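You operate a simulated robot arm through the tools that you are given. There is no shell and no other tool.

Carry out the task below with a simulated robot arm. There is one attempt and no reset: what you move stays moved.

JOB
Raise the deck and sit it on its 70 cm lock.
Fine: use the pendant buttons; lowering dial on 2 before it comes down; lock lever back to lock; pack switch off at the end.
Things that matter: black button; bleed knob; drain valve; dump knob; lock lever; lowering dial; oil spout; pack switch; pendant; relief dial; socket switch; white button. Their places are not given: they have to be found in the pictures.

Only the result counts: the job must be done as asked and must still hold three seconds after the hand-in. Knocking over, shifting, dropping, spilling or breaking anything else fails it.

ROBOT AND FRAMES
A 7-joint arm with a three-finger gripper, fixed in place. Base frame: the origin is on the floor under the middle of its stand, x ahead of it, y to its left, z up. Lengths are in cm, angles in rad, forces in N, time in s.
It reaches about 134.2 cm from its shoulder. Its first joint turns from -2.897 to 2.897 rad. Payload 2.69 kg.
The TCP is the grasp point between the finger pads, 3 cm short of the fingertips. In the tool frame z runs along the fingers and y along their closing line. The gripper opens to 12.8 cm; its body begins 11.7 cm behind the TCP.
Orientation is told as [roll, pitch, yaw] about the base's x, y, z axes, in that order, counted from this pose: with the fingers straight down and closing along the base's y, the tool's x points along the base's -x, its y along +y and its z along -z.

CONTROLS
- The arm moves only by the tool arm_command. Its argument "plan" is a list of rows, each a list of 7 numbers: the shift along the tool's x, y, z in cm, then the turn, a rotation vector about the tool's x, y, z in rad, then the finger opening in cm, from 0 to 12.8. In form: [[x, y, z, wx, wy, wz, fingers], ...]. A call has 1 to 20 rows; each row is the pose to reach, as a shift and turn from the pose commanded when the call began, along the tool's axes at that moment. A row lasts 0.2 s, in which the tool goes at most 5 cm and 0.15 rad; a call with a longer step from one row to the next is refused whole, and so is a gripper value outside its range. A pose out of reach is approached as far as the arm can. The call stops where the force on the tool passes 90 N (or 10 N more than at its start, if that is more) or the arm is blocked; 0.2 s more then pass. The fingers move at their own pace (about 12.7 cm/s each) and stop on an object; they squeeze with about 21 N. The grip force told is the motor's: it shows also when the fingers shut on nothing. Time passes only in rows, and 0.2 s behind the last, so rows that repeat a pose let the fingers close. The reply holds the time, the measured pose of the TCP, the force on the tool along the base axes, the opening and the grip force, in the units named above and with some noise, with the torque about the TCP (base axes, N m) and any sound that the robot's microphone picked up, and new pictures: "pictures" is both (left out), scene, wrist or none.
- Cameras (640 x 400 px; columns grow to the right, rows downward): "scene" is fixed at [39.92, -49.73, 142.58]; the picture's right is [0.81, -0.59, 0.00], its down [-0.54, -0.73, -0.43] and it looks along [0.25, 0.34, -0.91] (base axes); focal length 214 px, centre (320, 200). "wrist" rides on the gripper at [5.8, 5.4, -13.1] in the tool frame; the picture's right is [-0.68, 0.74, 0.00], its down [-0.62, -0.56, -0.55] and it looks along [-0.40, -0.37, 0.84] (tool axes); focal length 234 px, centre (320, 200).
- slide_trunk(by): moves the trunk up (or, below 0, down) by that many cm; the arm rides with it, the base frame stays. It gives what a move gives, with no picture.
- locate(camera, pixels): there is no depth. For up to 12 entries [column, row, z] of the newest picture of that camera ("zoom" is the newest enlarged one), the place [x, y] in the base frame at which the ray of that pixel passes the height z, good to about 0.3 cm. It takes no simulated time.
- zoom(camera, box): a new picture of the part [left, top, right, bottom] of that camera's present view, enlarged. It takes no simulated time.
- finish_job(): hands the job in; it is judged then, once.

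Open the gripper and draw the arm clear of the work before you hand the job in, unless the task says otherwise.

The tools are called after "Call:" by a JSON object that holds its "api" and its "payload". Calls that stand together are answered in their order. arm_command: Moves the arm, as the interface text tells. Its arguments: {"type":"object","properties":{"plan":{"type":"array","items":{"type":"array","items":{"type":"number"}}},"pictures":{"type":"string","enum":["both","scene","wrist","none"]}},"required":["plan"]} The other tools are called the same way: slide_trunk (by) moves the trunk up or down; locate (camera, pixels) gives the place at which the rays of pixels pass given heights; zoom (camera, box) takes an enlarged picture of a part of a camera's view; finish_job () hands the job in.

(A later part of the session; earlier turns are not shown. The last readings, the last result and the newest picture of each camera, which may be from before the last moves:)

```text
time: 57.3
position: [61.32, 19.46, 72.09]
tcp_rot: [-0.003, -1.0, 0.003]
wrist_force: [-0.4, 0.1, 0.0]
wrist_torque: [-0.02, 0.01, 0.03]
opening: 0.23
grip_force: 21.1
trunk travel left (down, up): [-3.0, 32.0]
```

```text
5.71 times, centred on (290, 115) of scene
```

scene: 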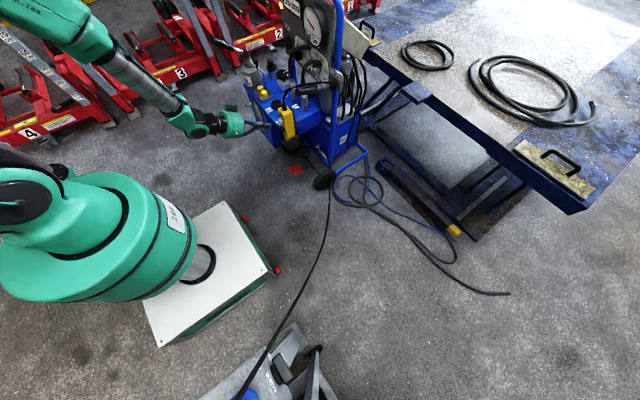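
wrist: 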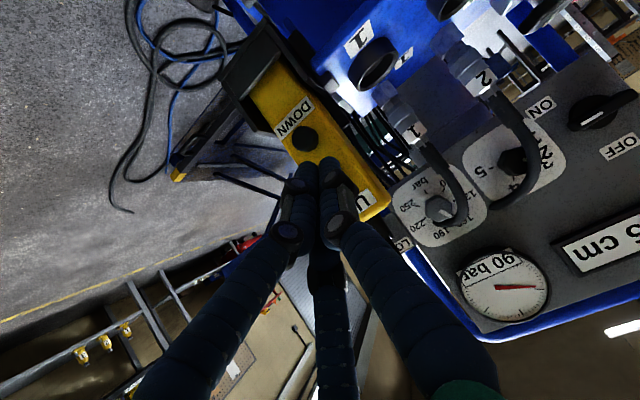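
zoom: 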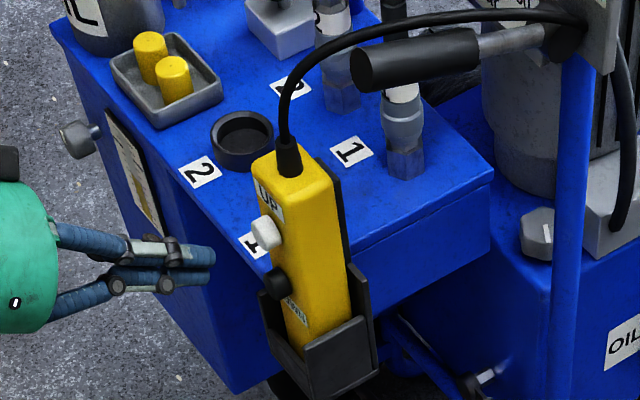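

Fist is in line with the white button. I press +x 4.4 cm and hold about 0.8 s.

Call:
{"api": "arm_command", "payload": {"plan": [[-0.8, 0, 1.26, 0, 0, 0, 0], [-1.6, 0, 2.52, 0, 0, 0, 0], [-2.2, 0, 3.45, 0, 0, 0, 0], [-2.38, 0, 3.7, 0, 0, 0, 0], [-2.38, 0, 3.7, 0, 0, 0, 0], [-2.38, 0, 3.7, 0, 0, 0, 0], [-2.38, 0, 3.7, 0, 0, 0, 0]], "pictures": "scene"}}

Call:
{"api": "zoom", "payload": {"camera": "scene", "box": [270, 0, 330, 40]}}

```text
time: 58.9
position: [65.5, 19.56, 72.07]
tcp_rot: [-0.002, -0.999, 0.004]
wrist_force: [-12.1, 2.6, -4.0]
wrist_torque: [-0.02, 0.15, 0.01]
opening: 0.24
grip_force: 21.1
trunk travel left (down, up): [-3.0, 32.0]
heard: click
```

scene: 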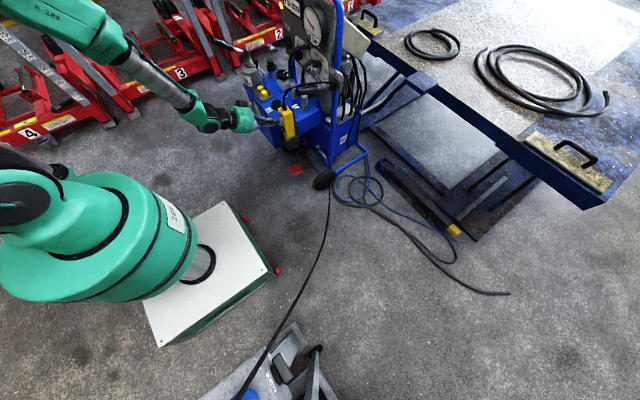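

```text
10.00 times, centred on (300, 20) of scene
```

zoom: 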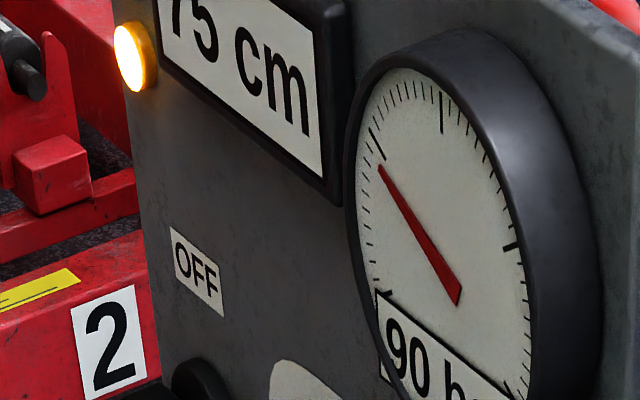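

Display reads 75 cm again. I release the button and move up to a pre-grasp in line with the lever handle, rolling −0.5 rad so the fingers and camera avoid the pendant cable.

Call:
{"api": "arm_command", "payload": {"plan": [[1.08, 0, -1.68, 0, 0, 0, 0], [2.16, 0, -3.36, 0, 0, 0, 0], [0.36, -1, -6.1, 0, 0, 0, 0], [-1.44, -2, -8.84, 0, 0, 0, 0], [-3.24, -3, -11.58, 0, 0, 0, 0], [-5.84, -4.05, -12.46, 0.0176, -0.066, -0.129, 0], [-8.44, -5.1, -13.34, 0.035, -0.132, -0.259, 2], [-11.04, -6.16, -14.22, 0.0527, -0.198, -0.388, 5], [-11.04, -6.16, -14.22, 0.0702, -0.264, -0.517, 5], [-11.04, -6.16, -14.22, 0.0702, -0.264, -0.517, 5]]}}

Call:
{"api": "zoom", "payload": {"camera": "scene", "box": [270, 0, 330, 40]}}

Call:
{"api": "zoom", "payload": {"camera": "scene", "box": [220, 40, 350, 130]}}

Call:
{"api": "zoom", "payload": {"camera": "wrist", "box": [200, 60, 440, 220]}}

```text
time: 61.1
position: [59.69, 13.28, 89.14]
tcp_rot: [-1.016, -0.975, 1.098]
wrist_force: [-0.7, 0.2, 0.4]
wrist_torque: [0.0, -0.02, -0.01]
opening: 5.01
grip_force: 0.1
trunk travel left (down, up): [-3.0, 32.0]
```

scene: 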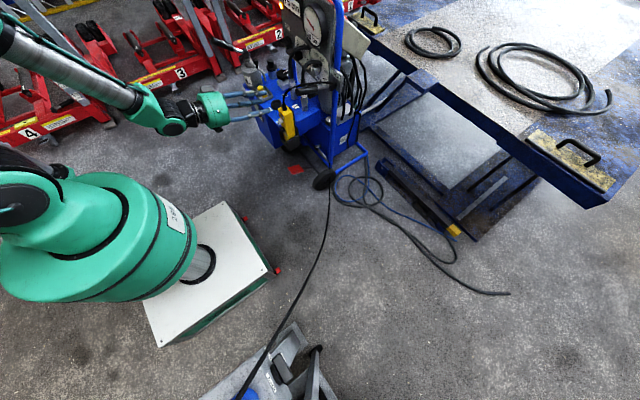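
wrist: 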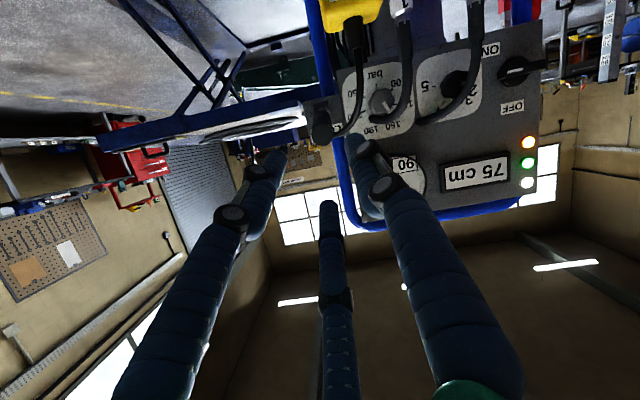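

```text
10.00 times, centred on (300, 20) of scene
```

zoom: 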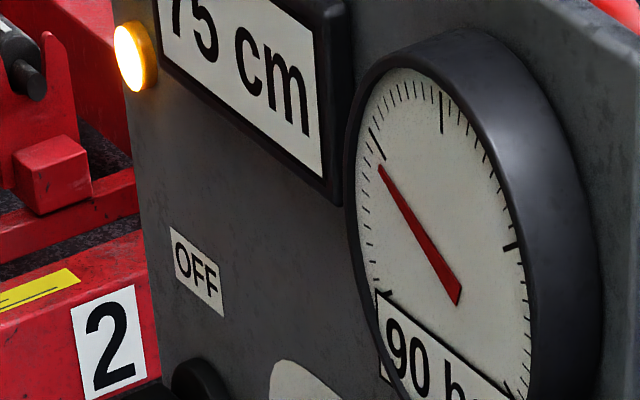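

```text
4.44 times, centred on (285, 85) of scene
```

zoom: 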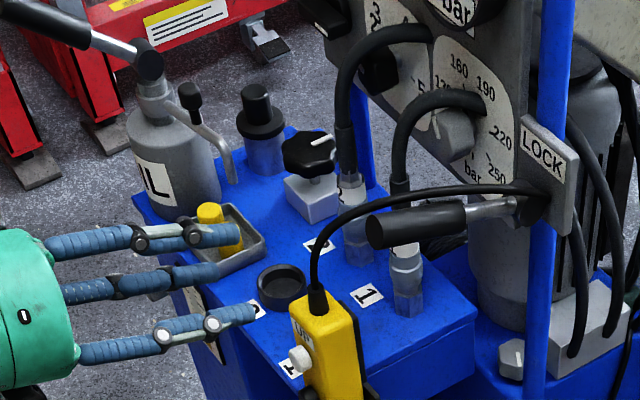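

```text
2.50 times, centred on (320, 140) of wrist
```

zoom: 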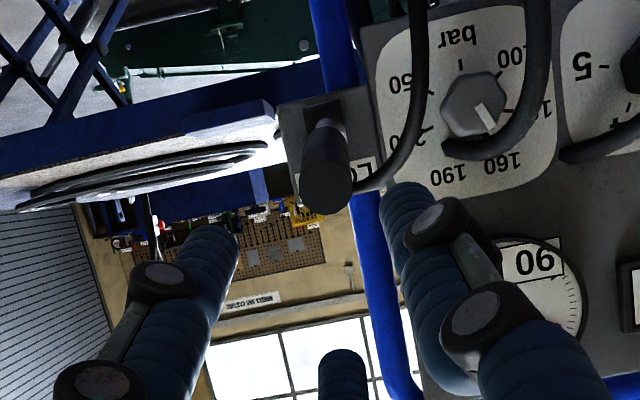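

The wrist view shows the lever handle nearly end-on at (323,136). I verify its end position by ray.

Call:
{"api": "locate", "payload": {"camera": "wrist", "pixels": [[322.8, 136, 85], [322.8, 136, 86], [322, 108, 80], [322, 108, 82], [340, 127, 86], [340, 127, 88]]}}

```text
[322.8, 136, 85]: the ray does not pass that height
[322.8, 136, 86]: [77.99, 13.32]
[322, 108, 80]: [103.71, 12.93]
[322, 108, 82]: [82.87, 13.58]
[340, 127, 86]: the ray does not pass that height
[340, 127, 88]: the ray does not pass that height
```

Handle end ≈ (75.6, 13.3, 85.9), hub ≈ (93, 13.3, 81). I advance along the handle axis so the open fingers are just around its end.

Call:
{"api": "arm_command", "payload": {"plan": [[-0.43, -0.23, 3.5, 0, 0, 0, 5], [-0.87, -0.46, 7.1, 0, 0, 0, 5], [-1.3, -0.69, 10.64, 0, 0, 0, 5], [-1.33, -0.7, 12.5, 0, 0, 0, 5]]}}

Call:
{"api": "zoom", "payload": {"camera": "wrist", "box": [200, 60, 440, 240]}}

Call:
{"api": "zoom", "payload": {"camera": "scene", "box": [250, 50, 350, 120]}}

```text
time: 62.1
position: [72.12, 13.25, 86.84]
tcp_rot: [-1.015, -0.975, 1.093]
wrist_force: [-0.1, -0.5, -0.2]
wrist_torque: [-0.01, 0.01, -0.02]
opening: 5.0
grip_force: 0.1
trunk travel left (down, up): [-3.0, 32.0]
```

scene: 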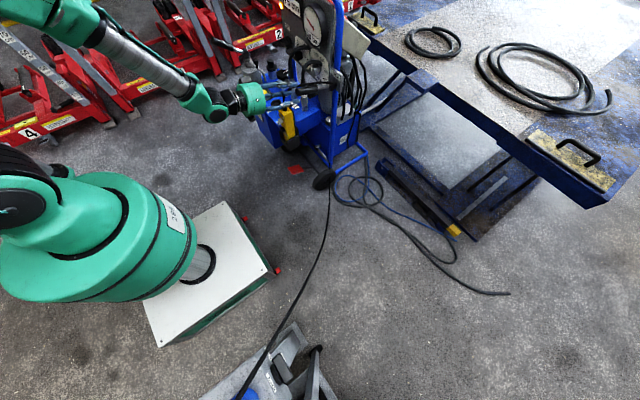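
wrist: 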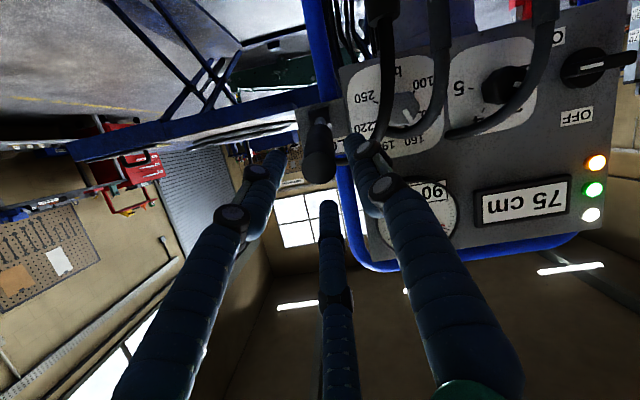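

```text
2.22 times, centred on (320, 150) of wrist
```

zoom: 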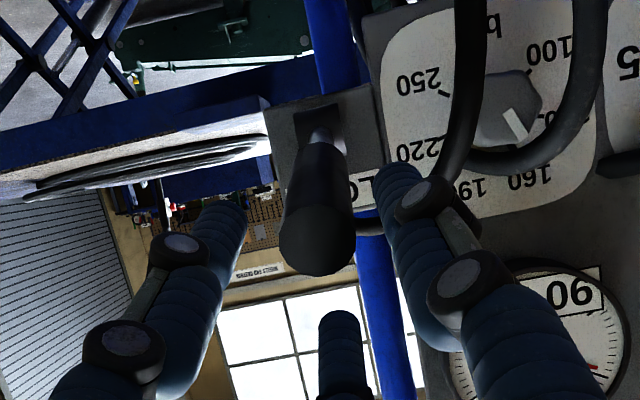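

```text
5.71 times, centred on (300, 85) of scene
```

zoom: 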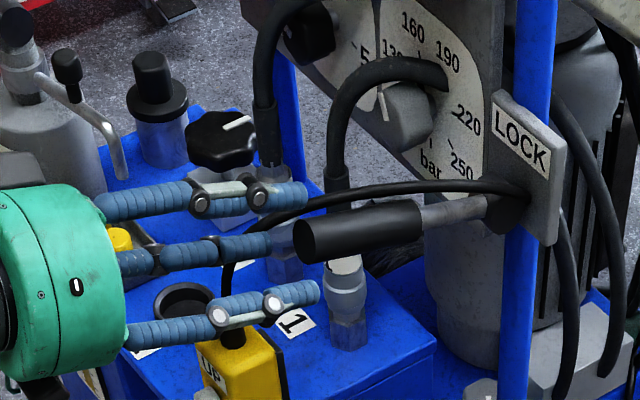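

The handle end is centred between the three fingers. I advance 4.65 cm over it and close the fingers.

Call:
{"api": "arm_command", "payload": {"plan": [[-0.08, 0, 2.3, 0, 0, 0, 5], [-0.165, 0.01, 4.65, 0, 0, 0, 5], [-0.165, 0.01, 4.65, 0, 0, 0, 2], [-0.165, 0.01, 4.65, 0, 0, 0, 1], [-0.165, 0.01, 4.65, 0, 0, 0, 1], [-0.165, 0.01, 4.65, 0, 0, 0, 1]]}}

Call:
{"api": "zoom", "payload": {"camera": "wrist", "box": [200, 60, 440, 240]}}

Call:
{"api": "zoom", "payload": {"camera": "scene", "box": [250, 50, 350, 120]}}

```text
time: 63.5
position: [76.57, 13.27, 85.63]
tcp_rot: [-1.012, -0.976, 1.095]
wrist_force: [4.3, -14.6, 4.8]
wrist_torque: [-0.14, -0.24, -0.46]
opening: 2.86
grip_force: 13.6
trunk travel left (down, up): [-3.0, 32.0]
```

scene: 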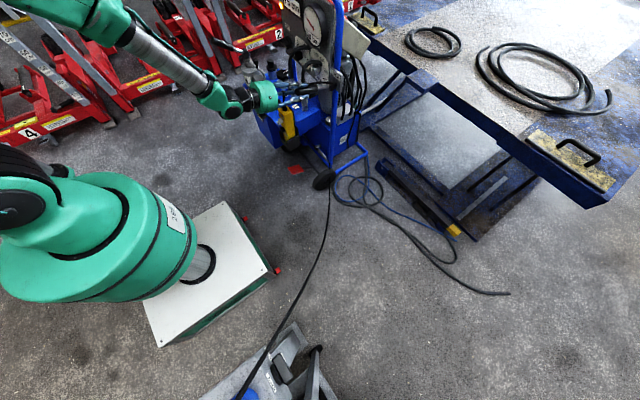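
wrist: 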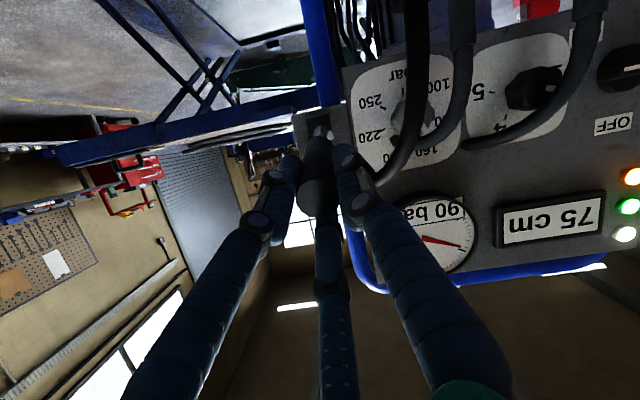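

```text
2.22 times, centred on (320, 150) of wrist
```

zoom: 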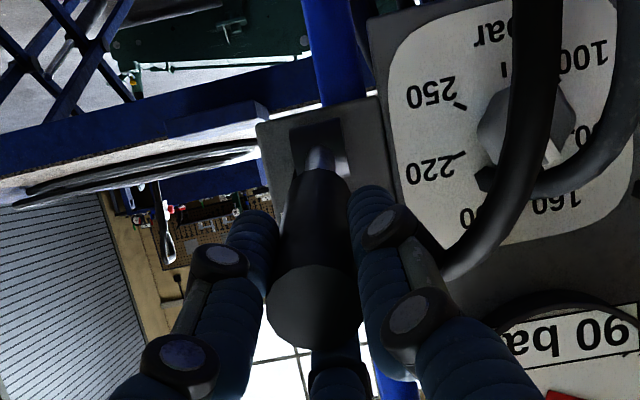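

```text
5.71 times, centred on (300, 85) of scene
```

zoom: 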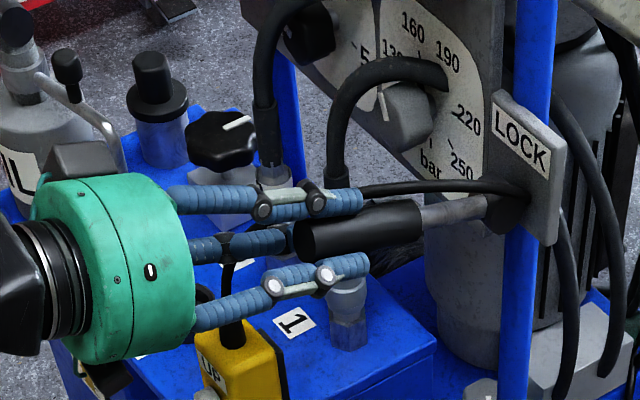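

The handle is gripped (opening 2.86 cm). I test by swinging the lever 5° upward about its hub, watching the forces.

Call:
{"api": "arm_command", "payload": {"plan": [[-0.43, -0.25, 0.01, -0.0145, 0.025, 0, 1], [-0.86, -0.5, 0.02, -0.029, 0.05, 0, 1], [-1.296, -0.747, 0.03, -0.0434, 0.0753, 0, 1], [-1.296, -0.747, 0.03, -0.0434, 0.0753, 0, 1]]}}

Call:
{"api": "zoom", "payload": {"camera": "scene", "box": [250, 50, 350, 120]}}

```text
time: 64.5
position: [76.97, 13.47, 86.88]
tcp_rot: [-0.88, -0.933, 0.987]
wrist_force: [-2.8, -25.3, -3.6]
wrist_torque: [-0.24, 0.29, -0.3]
opening: 2.93
grip_force: 14.5
trunk travel left (down, up): [-3.0, 32.0]
```

scene: 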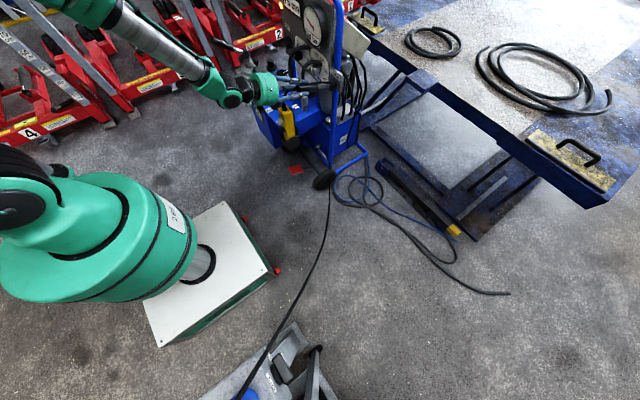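
wrist: 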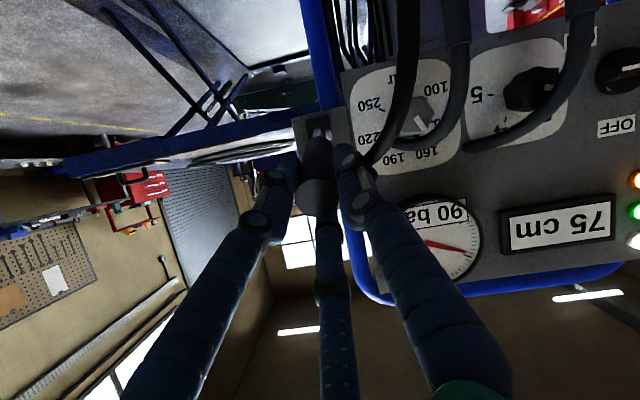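

```text
5.71 times, centred on (300, 85) of scene
```

zoom: 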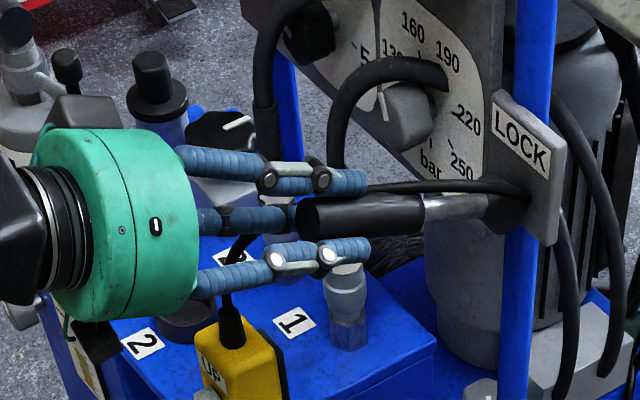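

The lever moved up freely (z-force ≈ −4 N), so it was not at the LOCK end. I keep swinging it upward to about 40°.

Call:
{"api": "arm_command", "payload": {"plan": [[-0.61, -0.41, 0.01, -0.0217, 0.0377, 0, 1], [-1.227, -0.823, 0.015, -0.0434, 0.0753, 0, 1], [-1.84, -1.24, 0.08, -0.065, 0.113, 0, 1], [-2.46, -1.65, 0.157, -0.087, 0.151, 0, 1], [-3.07, -2.06, 0.28, -0.109, 0.189, 0, 1], [-3.676, -2.467, 0.426, -0.1306, 0.2267, 0, 1]]}}

Call:
{"api": "zoom", "payload": {"camera": "scene", "box": [250, 40, 350, 120]}}

Call:
{"api": "zoom", "payload": {"camera": "scene", "box": [270, 0, 330, 40]}}

```text
time: 65.9
position: [79.01, 13.25, 91.0]
tcp_rot: [-0.579, -0.762, 0.76]
wrist_force: [2.8, -5.5, -5.3]
wrist_torque: [0.03, 0.24, -0.15]
opening: 2.71
grip_force: 44.6
trunk travel left (down, up): [-3.0, 32.0]
```

scene: 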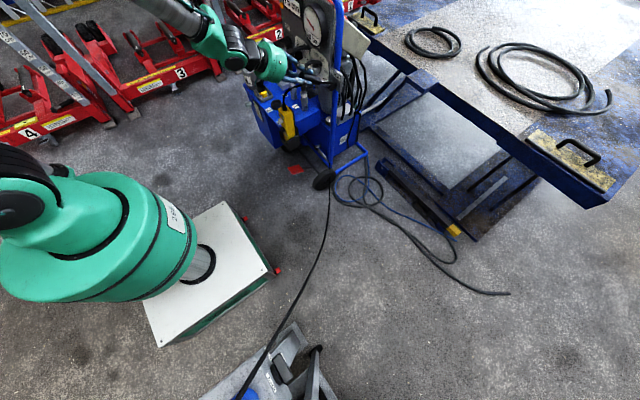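
wrist: 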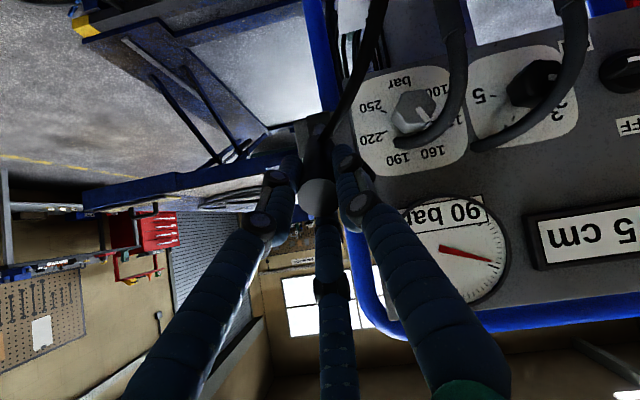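

```text
5.00 times, centred on (300, 80) of scene
```

zoom: 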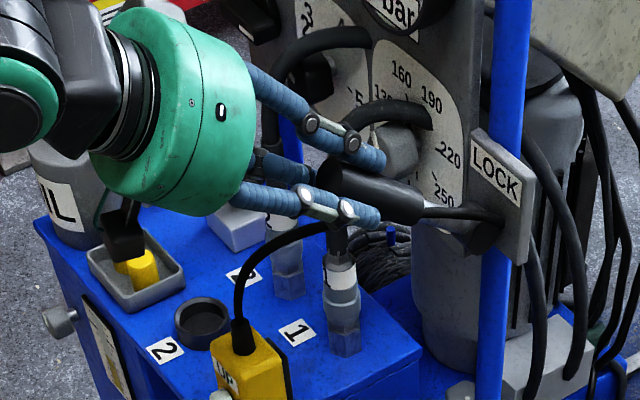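

```text
10.00 times, centred on (300, 20) of scene
```

zoom: 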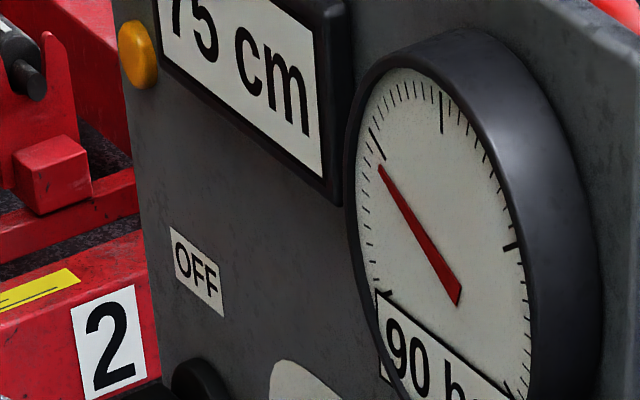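

The amber lamp has gone out: the lever is reaching LOCK. I continue a few degrees more to bring it to its end stop, checking the force.

Call:
{"api": "arm_command", "payload": {"plan": [[-0.79, -0.45, 0.02, -0.026, 0.045, 0, 1], [-1.572, -0.906, 0.04, -0.0523, 0.0907, 0, 1], [-1.572, -0.906, 0.04, -0.0523, 0.0907, 0, 1]]}}

Call:
{"api": "zoom", "payload": {"camera": "scene", "box": [250, 40, 350, 120]}}

```text
time: 66.7
position: [80.19, 13.24, 92.37]
tcp_rot: [-0.485, -0.685, 0.698]
wrist_force: [-2.6, -2.9, -7.3]
wrist_torque: [-0.01, 0.97, -0.1]
opening: 2.75
grip_force: 45.5
trunk travel left (down, up): [-3.0, 32.0]
```

scene: 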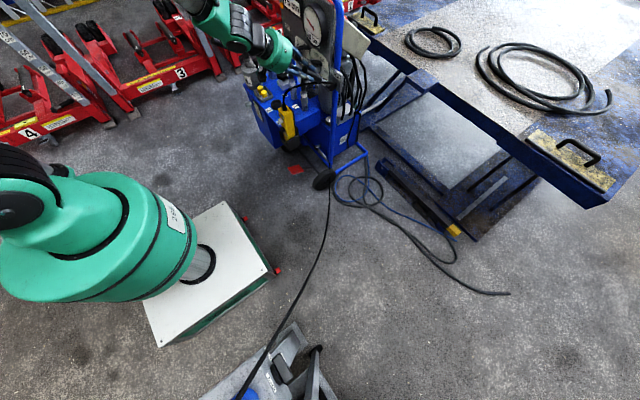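
wrist: 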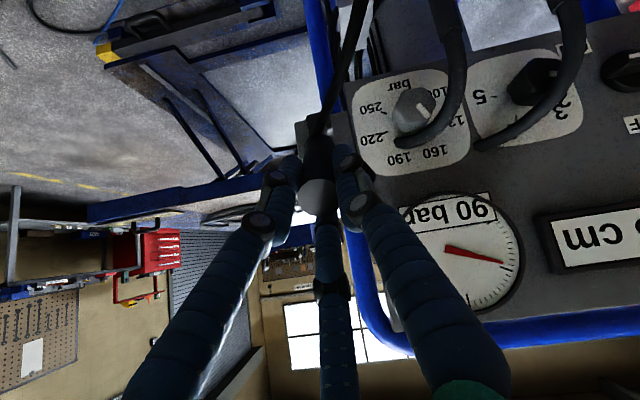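

```text
5.00 times, centred on (300, 80) of scene
```

zoom: 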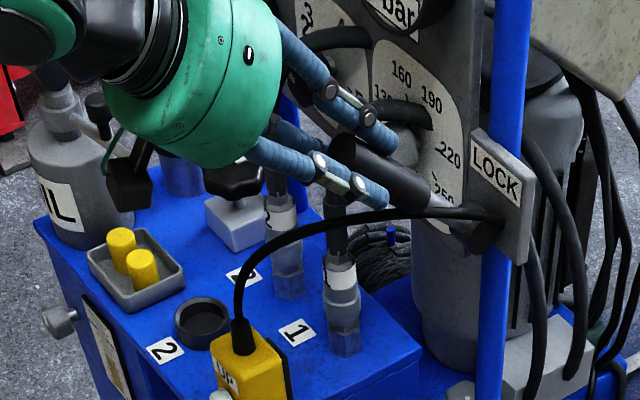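

Force stays small at about 42°. I move another 4° to find the stop.

Call:
{"api": "arm_command", "payload": {"plan": [[-0.52, -0.3, 0, -0.0175, 0.03, 0, 1], [-1.036, -0.597, -0.01, -0.035, 0.0606, 0, 1], [-1.036, -0.597, -0.01, -0.035, 0.0606, 0, 1]], "pictures": "none"}}

```text
time: 67.5
position: [80.99, 13.32, 93.14]
tcp_rot: [-0.431, -0.629, 0.667]
wrist_force: [3.3, 1.8, -9.2]
wrist_torque: [0.09, 0.5, 0.15]
opening: 2.71
grip_force: 44.7
trunk travel left (down, up): [-3.0, 32.0]
```

Still free at 45°. I continue another 8° in small steps.

Call:
{"api": "arm_command", "payload": {"plan": [[-0.52, -0.3, 0.01, -0.0175, 0.03, 0, 1], [-1.04, -0.6, 0.03, -0.035, 0.0605, 0, 1], [-1.55, -0.9, 0.055, -0.0525, 0.091, 0, 1], [-2.07, -1.19, 0.084, -0.07, 0.121, 0, 1], [-2.07, -1.19, 0.084, -0.07, 0.121, 0, 1]]}}

Call:
{"api": "zoom", "payload": {"camera": "scene", "box": [250, 40, 350, 120]}}

Call:
{"api": "zoom", "payload": {"camera": "scene", "box": [270, 0, 330, 40]}}

```text
time: 68.7
position: [82.8, 13.27, 94.66]
tcp_rot: [-0.329, -0.517, 0.61]
wrist_force: [8.1, 2.2, -13.0]
wrist_torque: [-0.11, 0.01, -0.11]
opening: 2.74
grip_force: 45.1
trunk travel left (down, up): [-3.0, 32.0]
```

scene: 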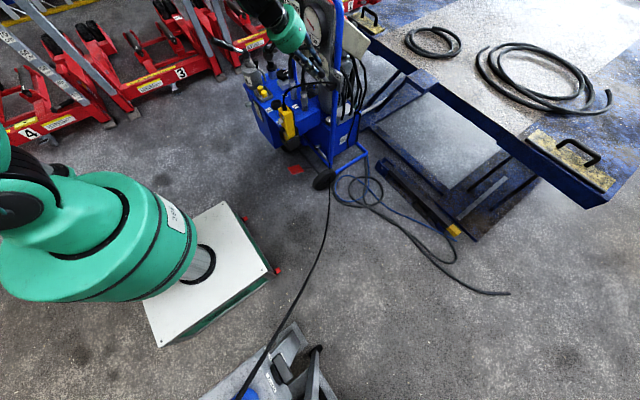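
wrist: 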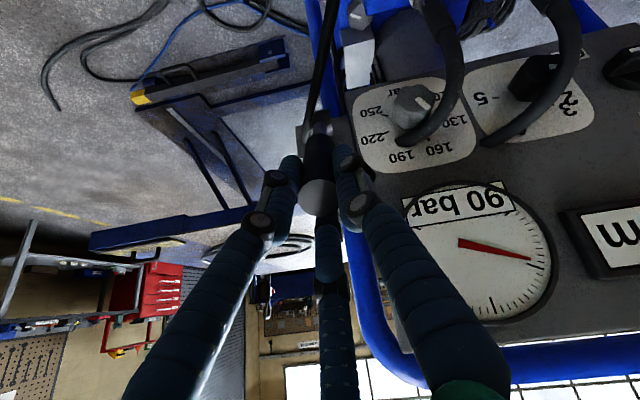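

```text
5.00 times, centred on (300, 80) of scene
```

zoom: 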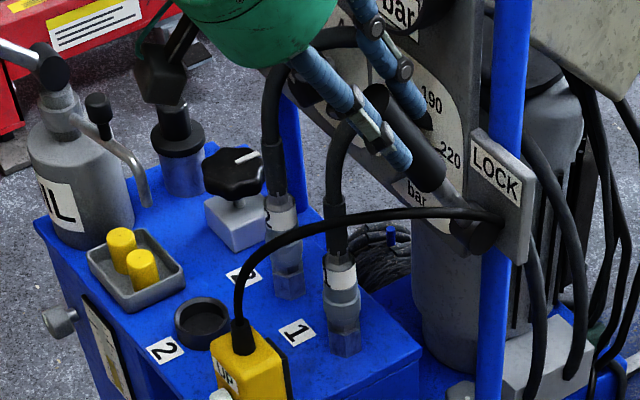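

```text
10.00 times, centred on (300, 20) of scene
```

zoom: 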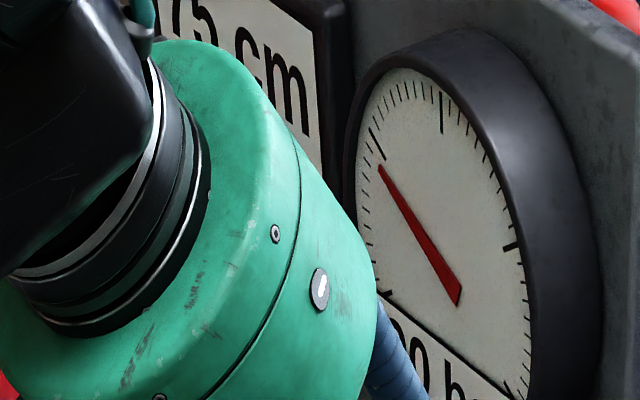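

Tangential force is still about zero at 53°, so it keeps moving. I swing another 10° toward the LOCK label.

Call:
{"api": "arm_command", "payload": {"plan": [[-0.5, -0.31, 0.02, -0.0174, 0.03, 0, 1], [-1.0, -0.62, 0.06, -0.035, 0.06, 0, 1], [-1.5, -0.93, 0.12, -0.052, 0.09, 0, 1], [-2.0, -1.24, 0.21, -0.07, 0.12, 0, 1], [-2.49, -1.55, 0.3, -0.087, 0.151, 0, 1], [-2.49, -1.55, 0.3, -0.087, 0.151, 0, 1]]}}

Call:
{"api": "zoom", "payload": {"camera": "scene", "box": [270, 40, 370, 110]}}

```text
time: 70.1
position: [85.4, 13.17, 95.97]
tcp_rot: [-0.223, -0.372, 0.565]
wrist_force: [0.3, 15.5, -12.5]
wrist_torque: [0.48, 0.64, 0.25]
opening: 2.71
grip_force: 44.8
trunk travel left (down, up): [-3.0, 32.0]
```

scene: 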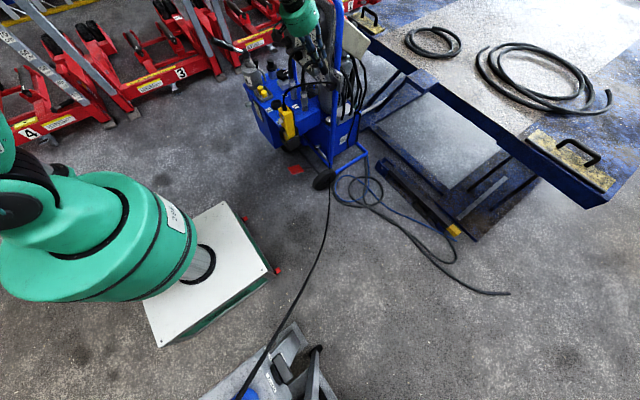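
wrist: 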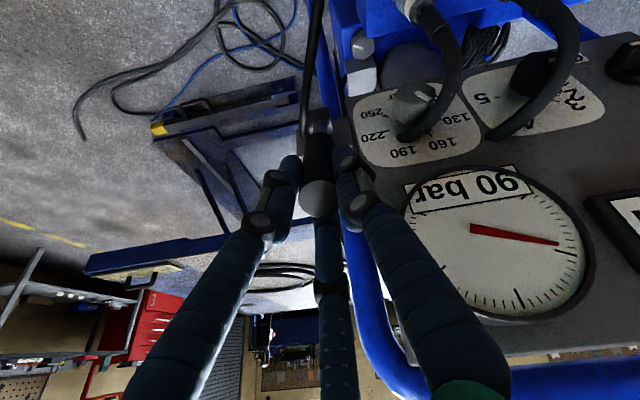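

```text
5.71 times, centred on (320, 75) of scene
```

zoom: 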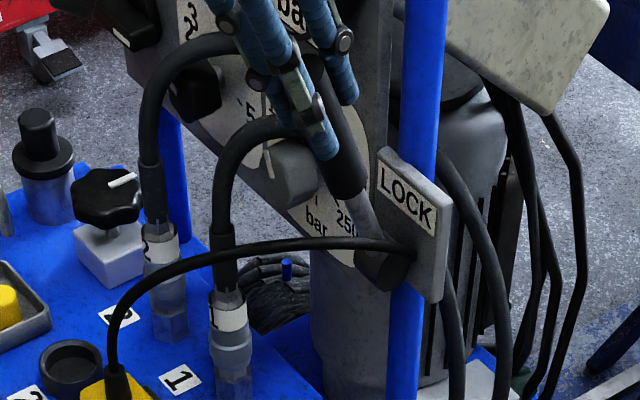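

The lever is at about 63° and still turning. I continue 6° more.

Call:
{"api": "arm_command", "payload": {"plan": [[-0.52, -0.26, 0, -0.0175, 0.03, 0, 1], [-1.05, -0.53, 0, -0.035, 0.061, 0, 1], [-1.57, -0.79, 0.006, -0.0524, 0.091, 0, 1], [-1.57, -0.79, 0.006, -0.0524, 0.091, 0, 1]], "pictures": "none"}}

```text
time: 71.1
position: [86.63, 13.18, 96.66]
tcp_rot: [-0.165, -0.279, 0.546]
wrist_force: [-36.5, 1.4, -15.7]
wrist_torque: [-0.05, 1.7, -0.01]
opening: 2.71
grip_force: 44.9
trunk travel left (down, up): [-3.0, 32.0]
```

A tangential resistance of ~40 N at 68° marks the end stop: the lever is fully at LOCK. I relax slightly and open the fingers.

Call:
{"api": "arm_command", "payload": {"plan": [[0.45, 0.26, 0, 0.015, -0.026, 0, 1], [0.45, 0.26, 0, 0.015, -0.026, 0, 4], [0.45, 0.26, 0, 0.015, -0.026, 0, 5.5], [0.45, 0.26, 0, 0.015, -0.026, 0, 5.5]]}}

Call:
{"api": "zoom", "payload": {"camera": "scene", "box": [270, 40, 370, 110]}}

Call:
{"api": "zoom", "payload": {"camera": "wrist", "box": [220, 80, 440, 240]}}

```text
time: 72.1
position: [86.42, 13.31, 96.79]
tcp_rot: [-0.183, -0.311, 0.551]
wrist_force: [0.3, 0.4, 1.1]
wrist_torque: [0.03, 0.0, 0.01]
opening: 5.5
grip_force: 0.0
trunk travel left (down, up): [-3.0, 32.0]
```

scene: 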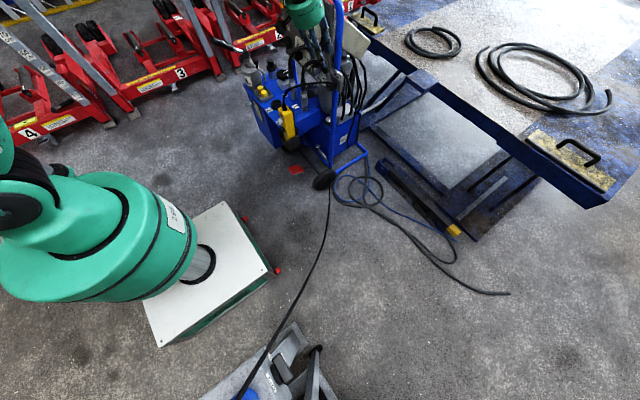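
wrist: 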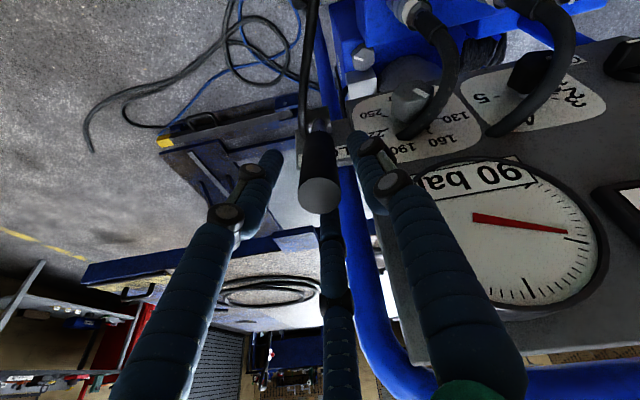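

```text
5.71 times, centred on (320, 75) of scene
```

zoom: 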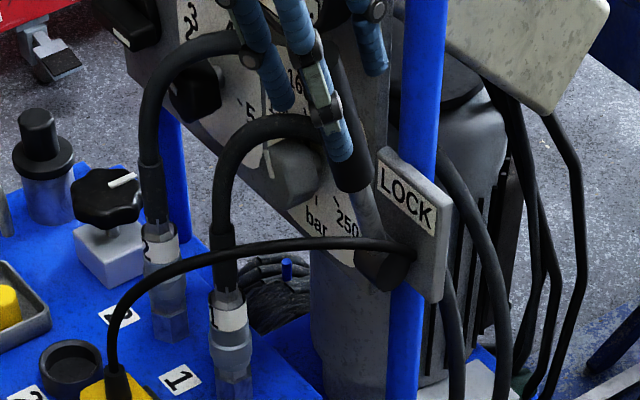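

```text
2.50 times, centred on (330, 160) of wrist
```

zoom: 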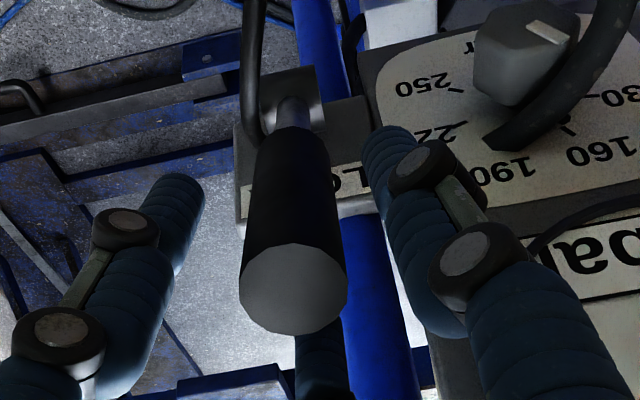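

The lever stays up at LOCK after opening. I back off along the handle axis, then swing back to the fist-forward pose above the pendant.

Call:
{"api": "arm_command", "payload": {"plan": [[0, 0, -4, 0, 0, 0, 5.5], [0, 0, -8, 0, 0, 0, 5.5], [2.4, 1.7, -8.5, 0.028, -0.104, 0.084, 5], [4.8, 3.43, -9.03, 0.057, -0.208, 0.168, 3], [7.2, 5.15, -9.55, 0.085, -0.3125, 0.2515, 1], [9.6, 6.86, -10.07, 0.113, -0.417, 0.335, 0], [12, 8.58, -10.6, 0.142, -0.521, 0.419, 0], [14.4, 10.29, -11.1, 0.17, -0.625, 0.503, 0], [14.4, 10.29, -11.1, 0.17, -0.625, 0.503, 0]]}}

Call:
{"api": "zoom", "payload": {"camera": "scene", "box": [270, 40, 370, 110]}}

Call:
{"api": "zoom", "payload": {"camera": "scene", "box": [270, 0, 330, 40]}}

```text
time: 74.3
position: [63.56, 14.13, 88.13]
tcp_rot: [-0.104, -0.806, 0.086]
wrist_force: [1.5, 0.3, -0.2]
wrist_torque: [-0.06, 0.07, -0.03]
opening: 0.22
grip_force: 21.0
trunk travel left (down, up): [-3.0, 32.0]
stopped in row 9: the arm was blocked; the commanded pose is now the measured one
```

scene: 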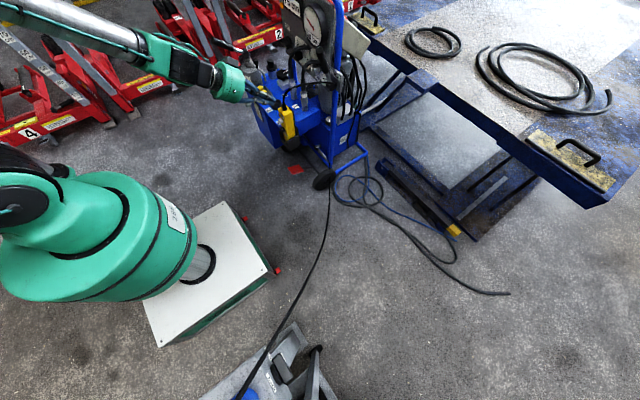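
wrist: 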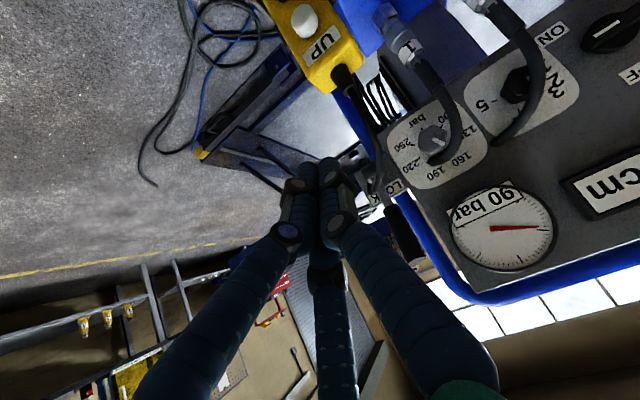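

```text
5.71 times, centred on (320, 75) of scene
```

zoom: 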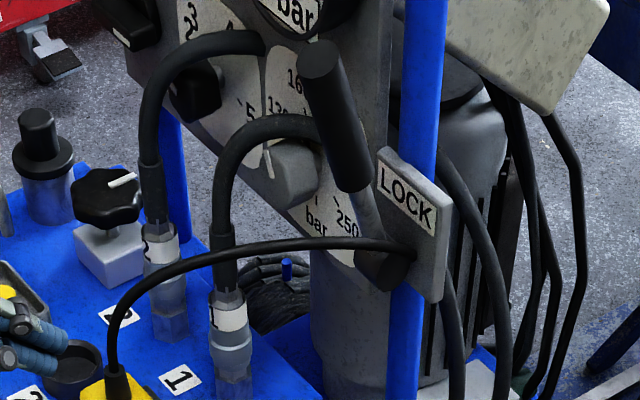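

```text
10.00 times, centred on (300, 20) of scene
```

zoom: 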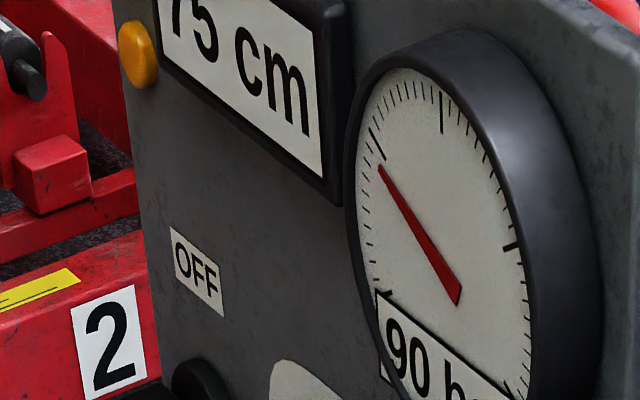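

The lever stands up at LOCK, amber is off, display 75 cm. The last row was reported blocked (no contact force; likely posture lag), so I continue gently to a known-good pose before the pendant.

Call:
{"api": "arm_command", "payload": {"plan": [[1.45, 1.38, -0.17, -0.009, -0.048, 0.016, 0], [2.9, 2.75, -0.34, -0.018, -0.095, 0.032, 0], [4.4, 4.1, -0.5, -0.027, -0.143, 0.048, 0], [5.82, 5.5, -0.68, -0.0365, -0.191, 0.0635, 0], [5.82, 5.5, -0.68, -0.0365, -0.191, 0.0635, 0]]}}

```text
time: 75.5
position: [58.87, 19.29, 84.18]
tcp_rot: [0.004, -1.006, -0.005]
wrist_force: [0.1, 0.0, -0.3]
wrist_torque: [0.02, 0.03, 0.01]
opening: 0.25
grip_force: 20.4
trunk travel left (down, up): [-3.0, 32.0]
```

scene: 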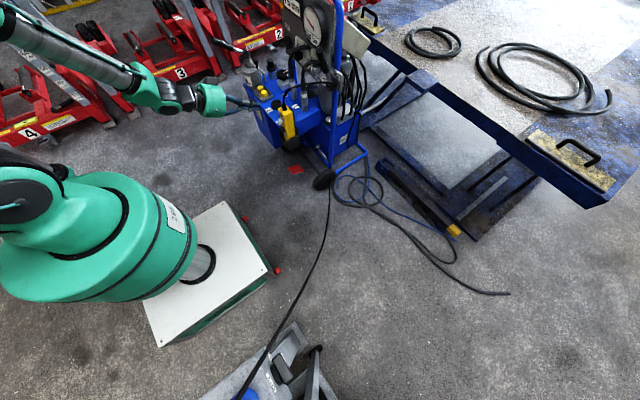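
wrist: 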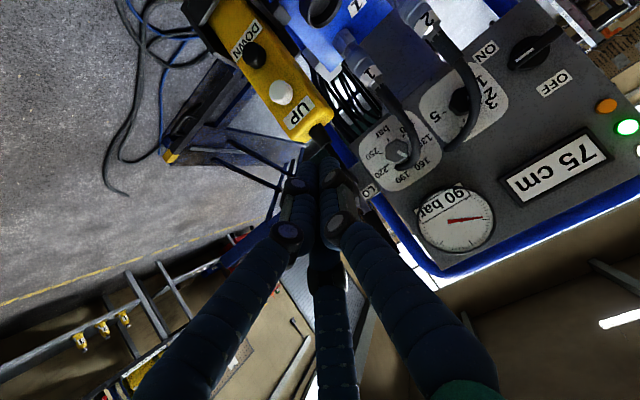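

Pose is good and display still 75 cm. I check the dial quickly and lower the fist in front of the black button.

Call:
{"api": "zoom", "payload": {"camera": "wrist", "box": [420, 60, 520, 140]}}

Call:
{"api": "arm_command", "payload": {"plan": [[3.0, 0, 1.9, 0, 0, 0, 0], [6.0, 0, 3.8, 0, 0, 0, 0], [9.0, 0, 5.75, 0, 0, 0, 0], [11.95, 0, 7.67, 0, 0, 0, 0], [13.6, -0.04, 11.74, 0, 0, 0, 0], [13.6, -0.04, 11.74, 0, 0, 0, 0]]}}

Call:
{"api": "zoom", "payload": {"camera": "scene", "box": [250, 80, 330, 150]}}

```text
5.00 times, centred on (470, 100) of wrist
```

zoom: 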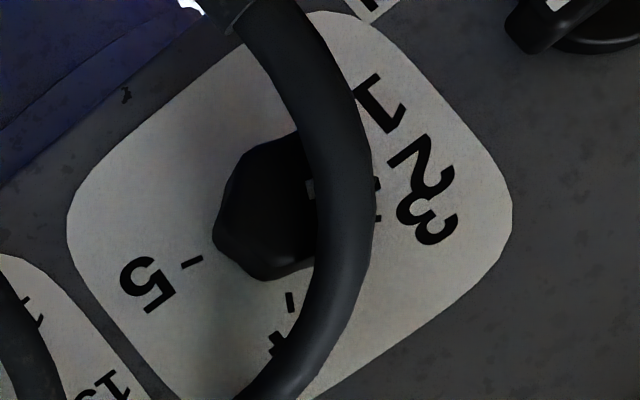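

```text
time: 76.9
position: [61.59, 19.17, 66.59]
tcp_rot: [-0.002, -1.004, -0.001]
wrist_force: [-0.4, -0.1, 0.8]
wrist_torque: [-0.04, 0.02, -0.01]
opening: 0.24
grip_force: 21.2
trunk travel left (down, up): [-3.0, 32.0]
```

scene: 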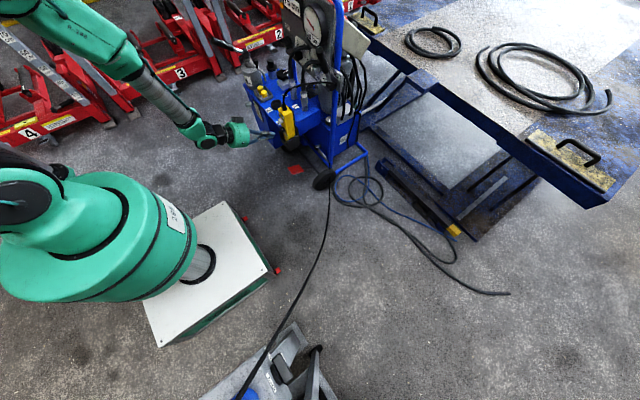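
wrist: 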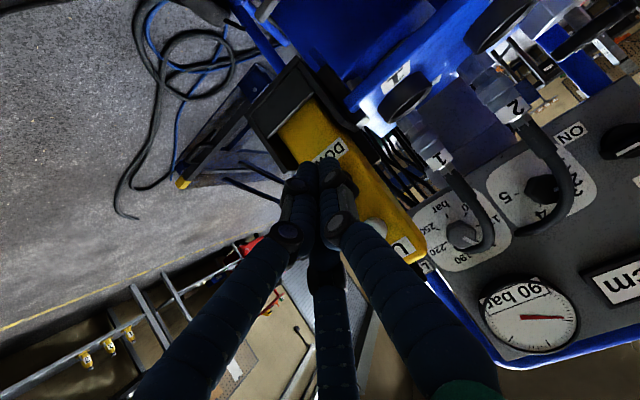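

```text
5.71 times, centred on (290, 115) of scene
```

zoom: 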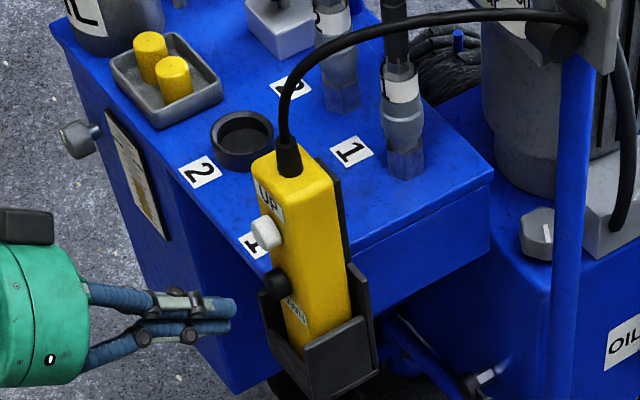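

The 3-tick is clear and the pointer lies at 2. I press the black button and hold about 1 s.

Call:
{"api": "arm_command", "payload": {"plan": [[-0.8, 0, 1.26, 0, 0, 0, 0], [-1.6, 0, 2.52, 0, 0, 0, 0], [-2.1, 0, 3.28, 0, 0, 0, 0], [-2.25, 0, 3.5, 0, 0, 0, 0], [-2.25, 0, 3.5, 0, 0, 0, 0], [-2.25, 0, 3.5, 0, 0, 0, 0], [-2.25, 0, 3.5, 0, 0, 0, 0]], "pictures": "scene"}}

Call:
{"api": "zoom", "payload": {"camera": "scene", "box": [270, 0, 330, 40]}}

```text
time: 78.5
position: [65.73, 19.2, 66.46]
tcp_rot: [-0.002, -1.001, -0.002]
wrist_force: [-21.1, 1.1, -2.9]
wrist_torque: [-0.01, 0.08, -0.05]
opening: 0.22
grip_force: 20.3
trunk travel left (down, up): [-3.0, 32.0]
heard: click
```

scene: 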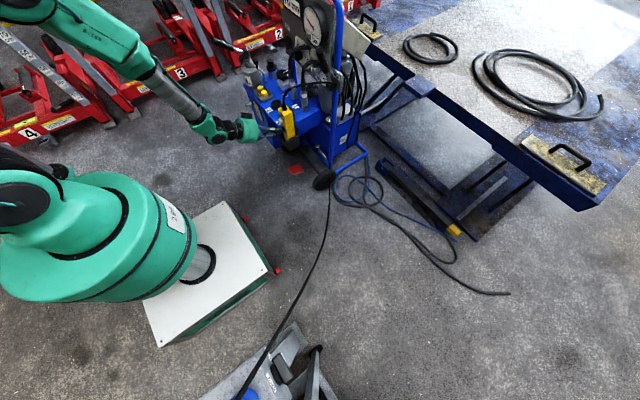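

```text
10.00 times, centred on (300, 20) of scene
```

zoom: 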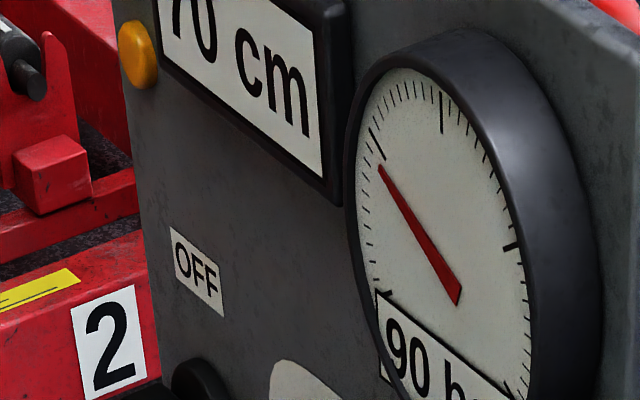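

Deck is descending, display 70 cm with 90 bar still. I hold a little longer to let it land on the lock.

Call:
{"api": "arm_command", "payload": {"plan": [[0, 0, 0, 0, 0, 0, 0], [0, 0, 0, 0, 0, 0, 0], [0, 0, 0, 0, 0, 0, 0]], "pictures": "scene"}}

Call:
{"api": "zoom", "payload": {"camera": "scene", "box": [270, 0, 330, 40]}}

```text
time: 79.3
position: [65.71, 19.14, 66.5]
tcp_rot: [0.0, -1.003, -0.003]
wrist_force: [-22.5, 1.0, -7.9]
wrist_torque: [0.06, 0.25, -0.12]
opening: 0.21
grip_force: 20.6
trunk travel left (down, up): [-3.0, 32.0]
```

scene: 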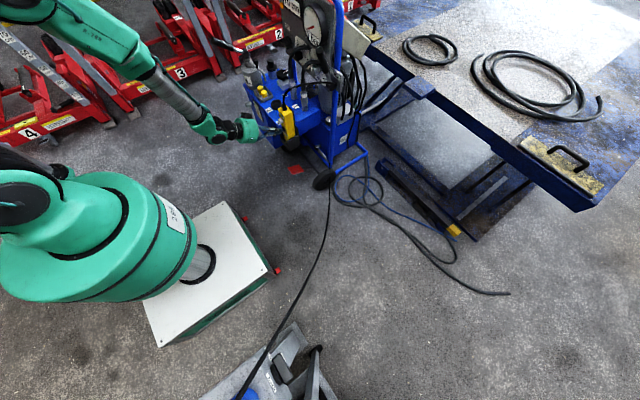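

```text
10.00 times, centred on (300, 20) of scene
```

zoom: 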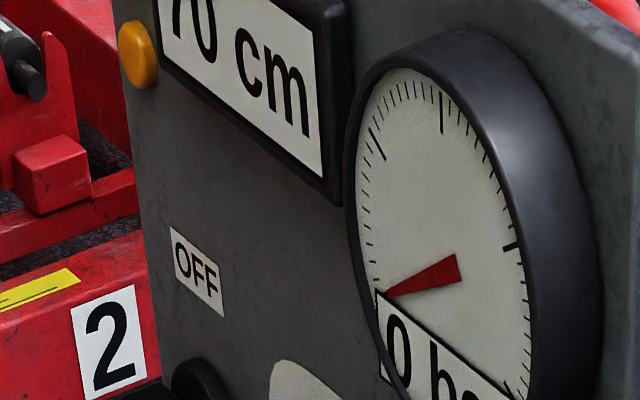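

Gauge has dropped to 0 bar with the display at 70 cm: the deck sits on the 70 cm lock. I release the black button and rise clear of the pendant.

Call:
{"api": "arm_command", "payload": {"plan": [[1.08, 0, -1.68, 0, 0, 0, 0], [2.16, 0, -3.36, 0, 0, 0, 0], [2.6, 0, -5.0, 0, 0, 0, 0], [0, 0, -7.5, 0, 0, 0, 0], [-3.5, 0, -10, 0, 0, 0, 0], [-7, 0.5, -12.5, 0, 0, 0, 0]]}}

Call:
{"api": "zoom", "payload": {"camera": "scene", "box": [270, 0, 330, 40]}}

```text
time: 80.7
position: [58.94, 19.76, 79.16]
tcp_rot: [0.0, -1.001, -0.003]
wrist_force: [-0.1, 1.0, -0.7]
wrist_torque: [-0.02, -0.02, -0.03]
opening: 0.24
grip_force: 21.0
trunk travel left (down, up): [-3.0, 32.0]
```

scene: 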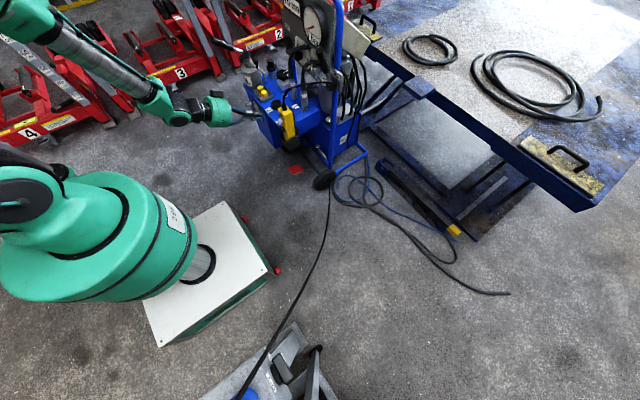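
wrist: 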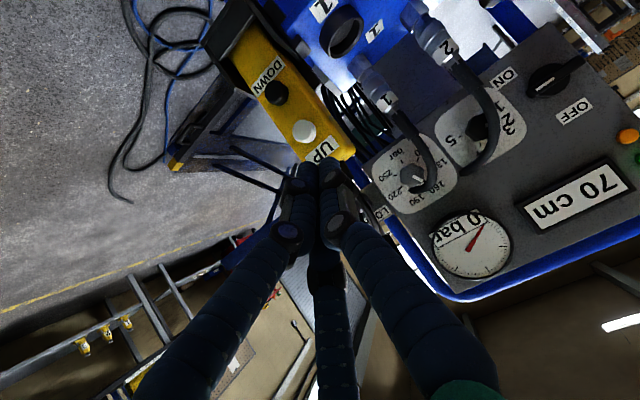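

```text
10.00 times, centred on (300, 20) of scene
```

zoom: 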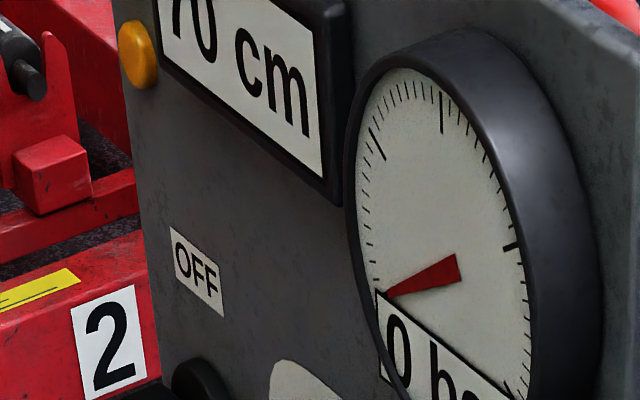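

Deck holds at 70 cm, 0 bar, both buttons out. I raise the trunk back 12 cm for the pack switch.

Call:
{"api": "slide_trunk", "payload": {"by": 12}}

```text
time: 82.2
position: [58.96, 19.7, 91.22]
tcp_rot: [0.002, -1.004, -0.005]
wrist_force: [-0.2, 0.1, -0.2]
wrist_torque: [-0.03, 0.0, -0.01]
opening: 0.22
grip_force: 20.9
trunk travel left (down, up): [-15.0, 20.0]
```

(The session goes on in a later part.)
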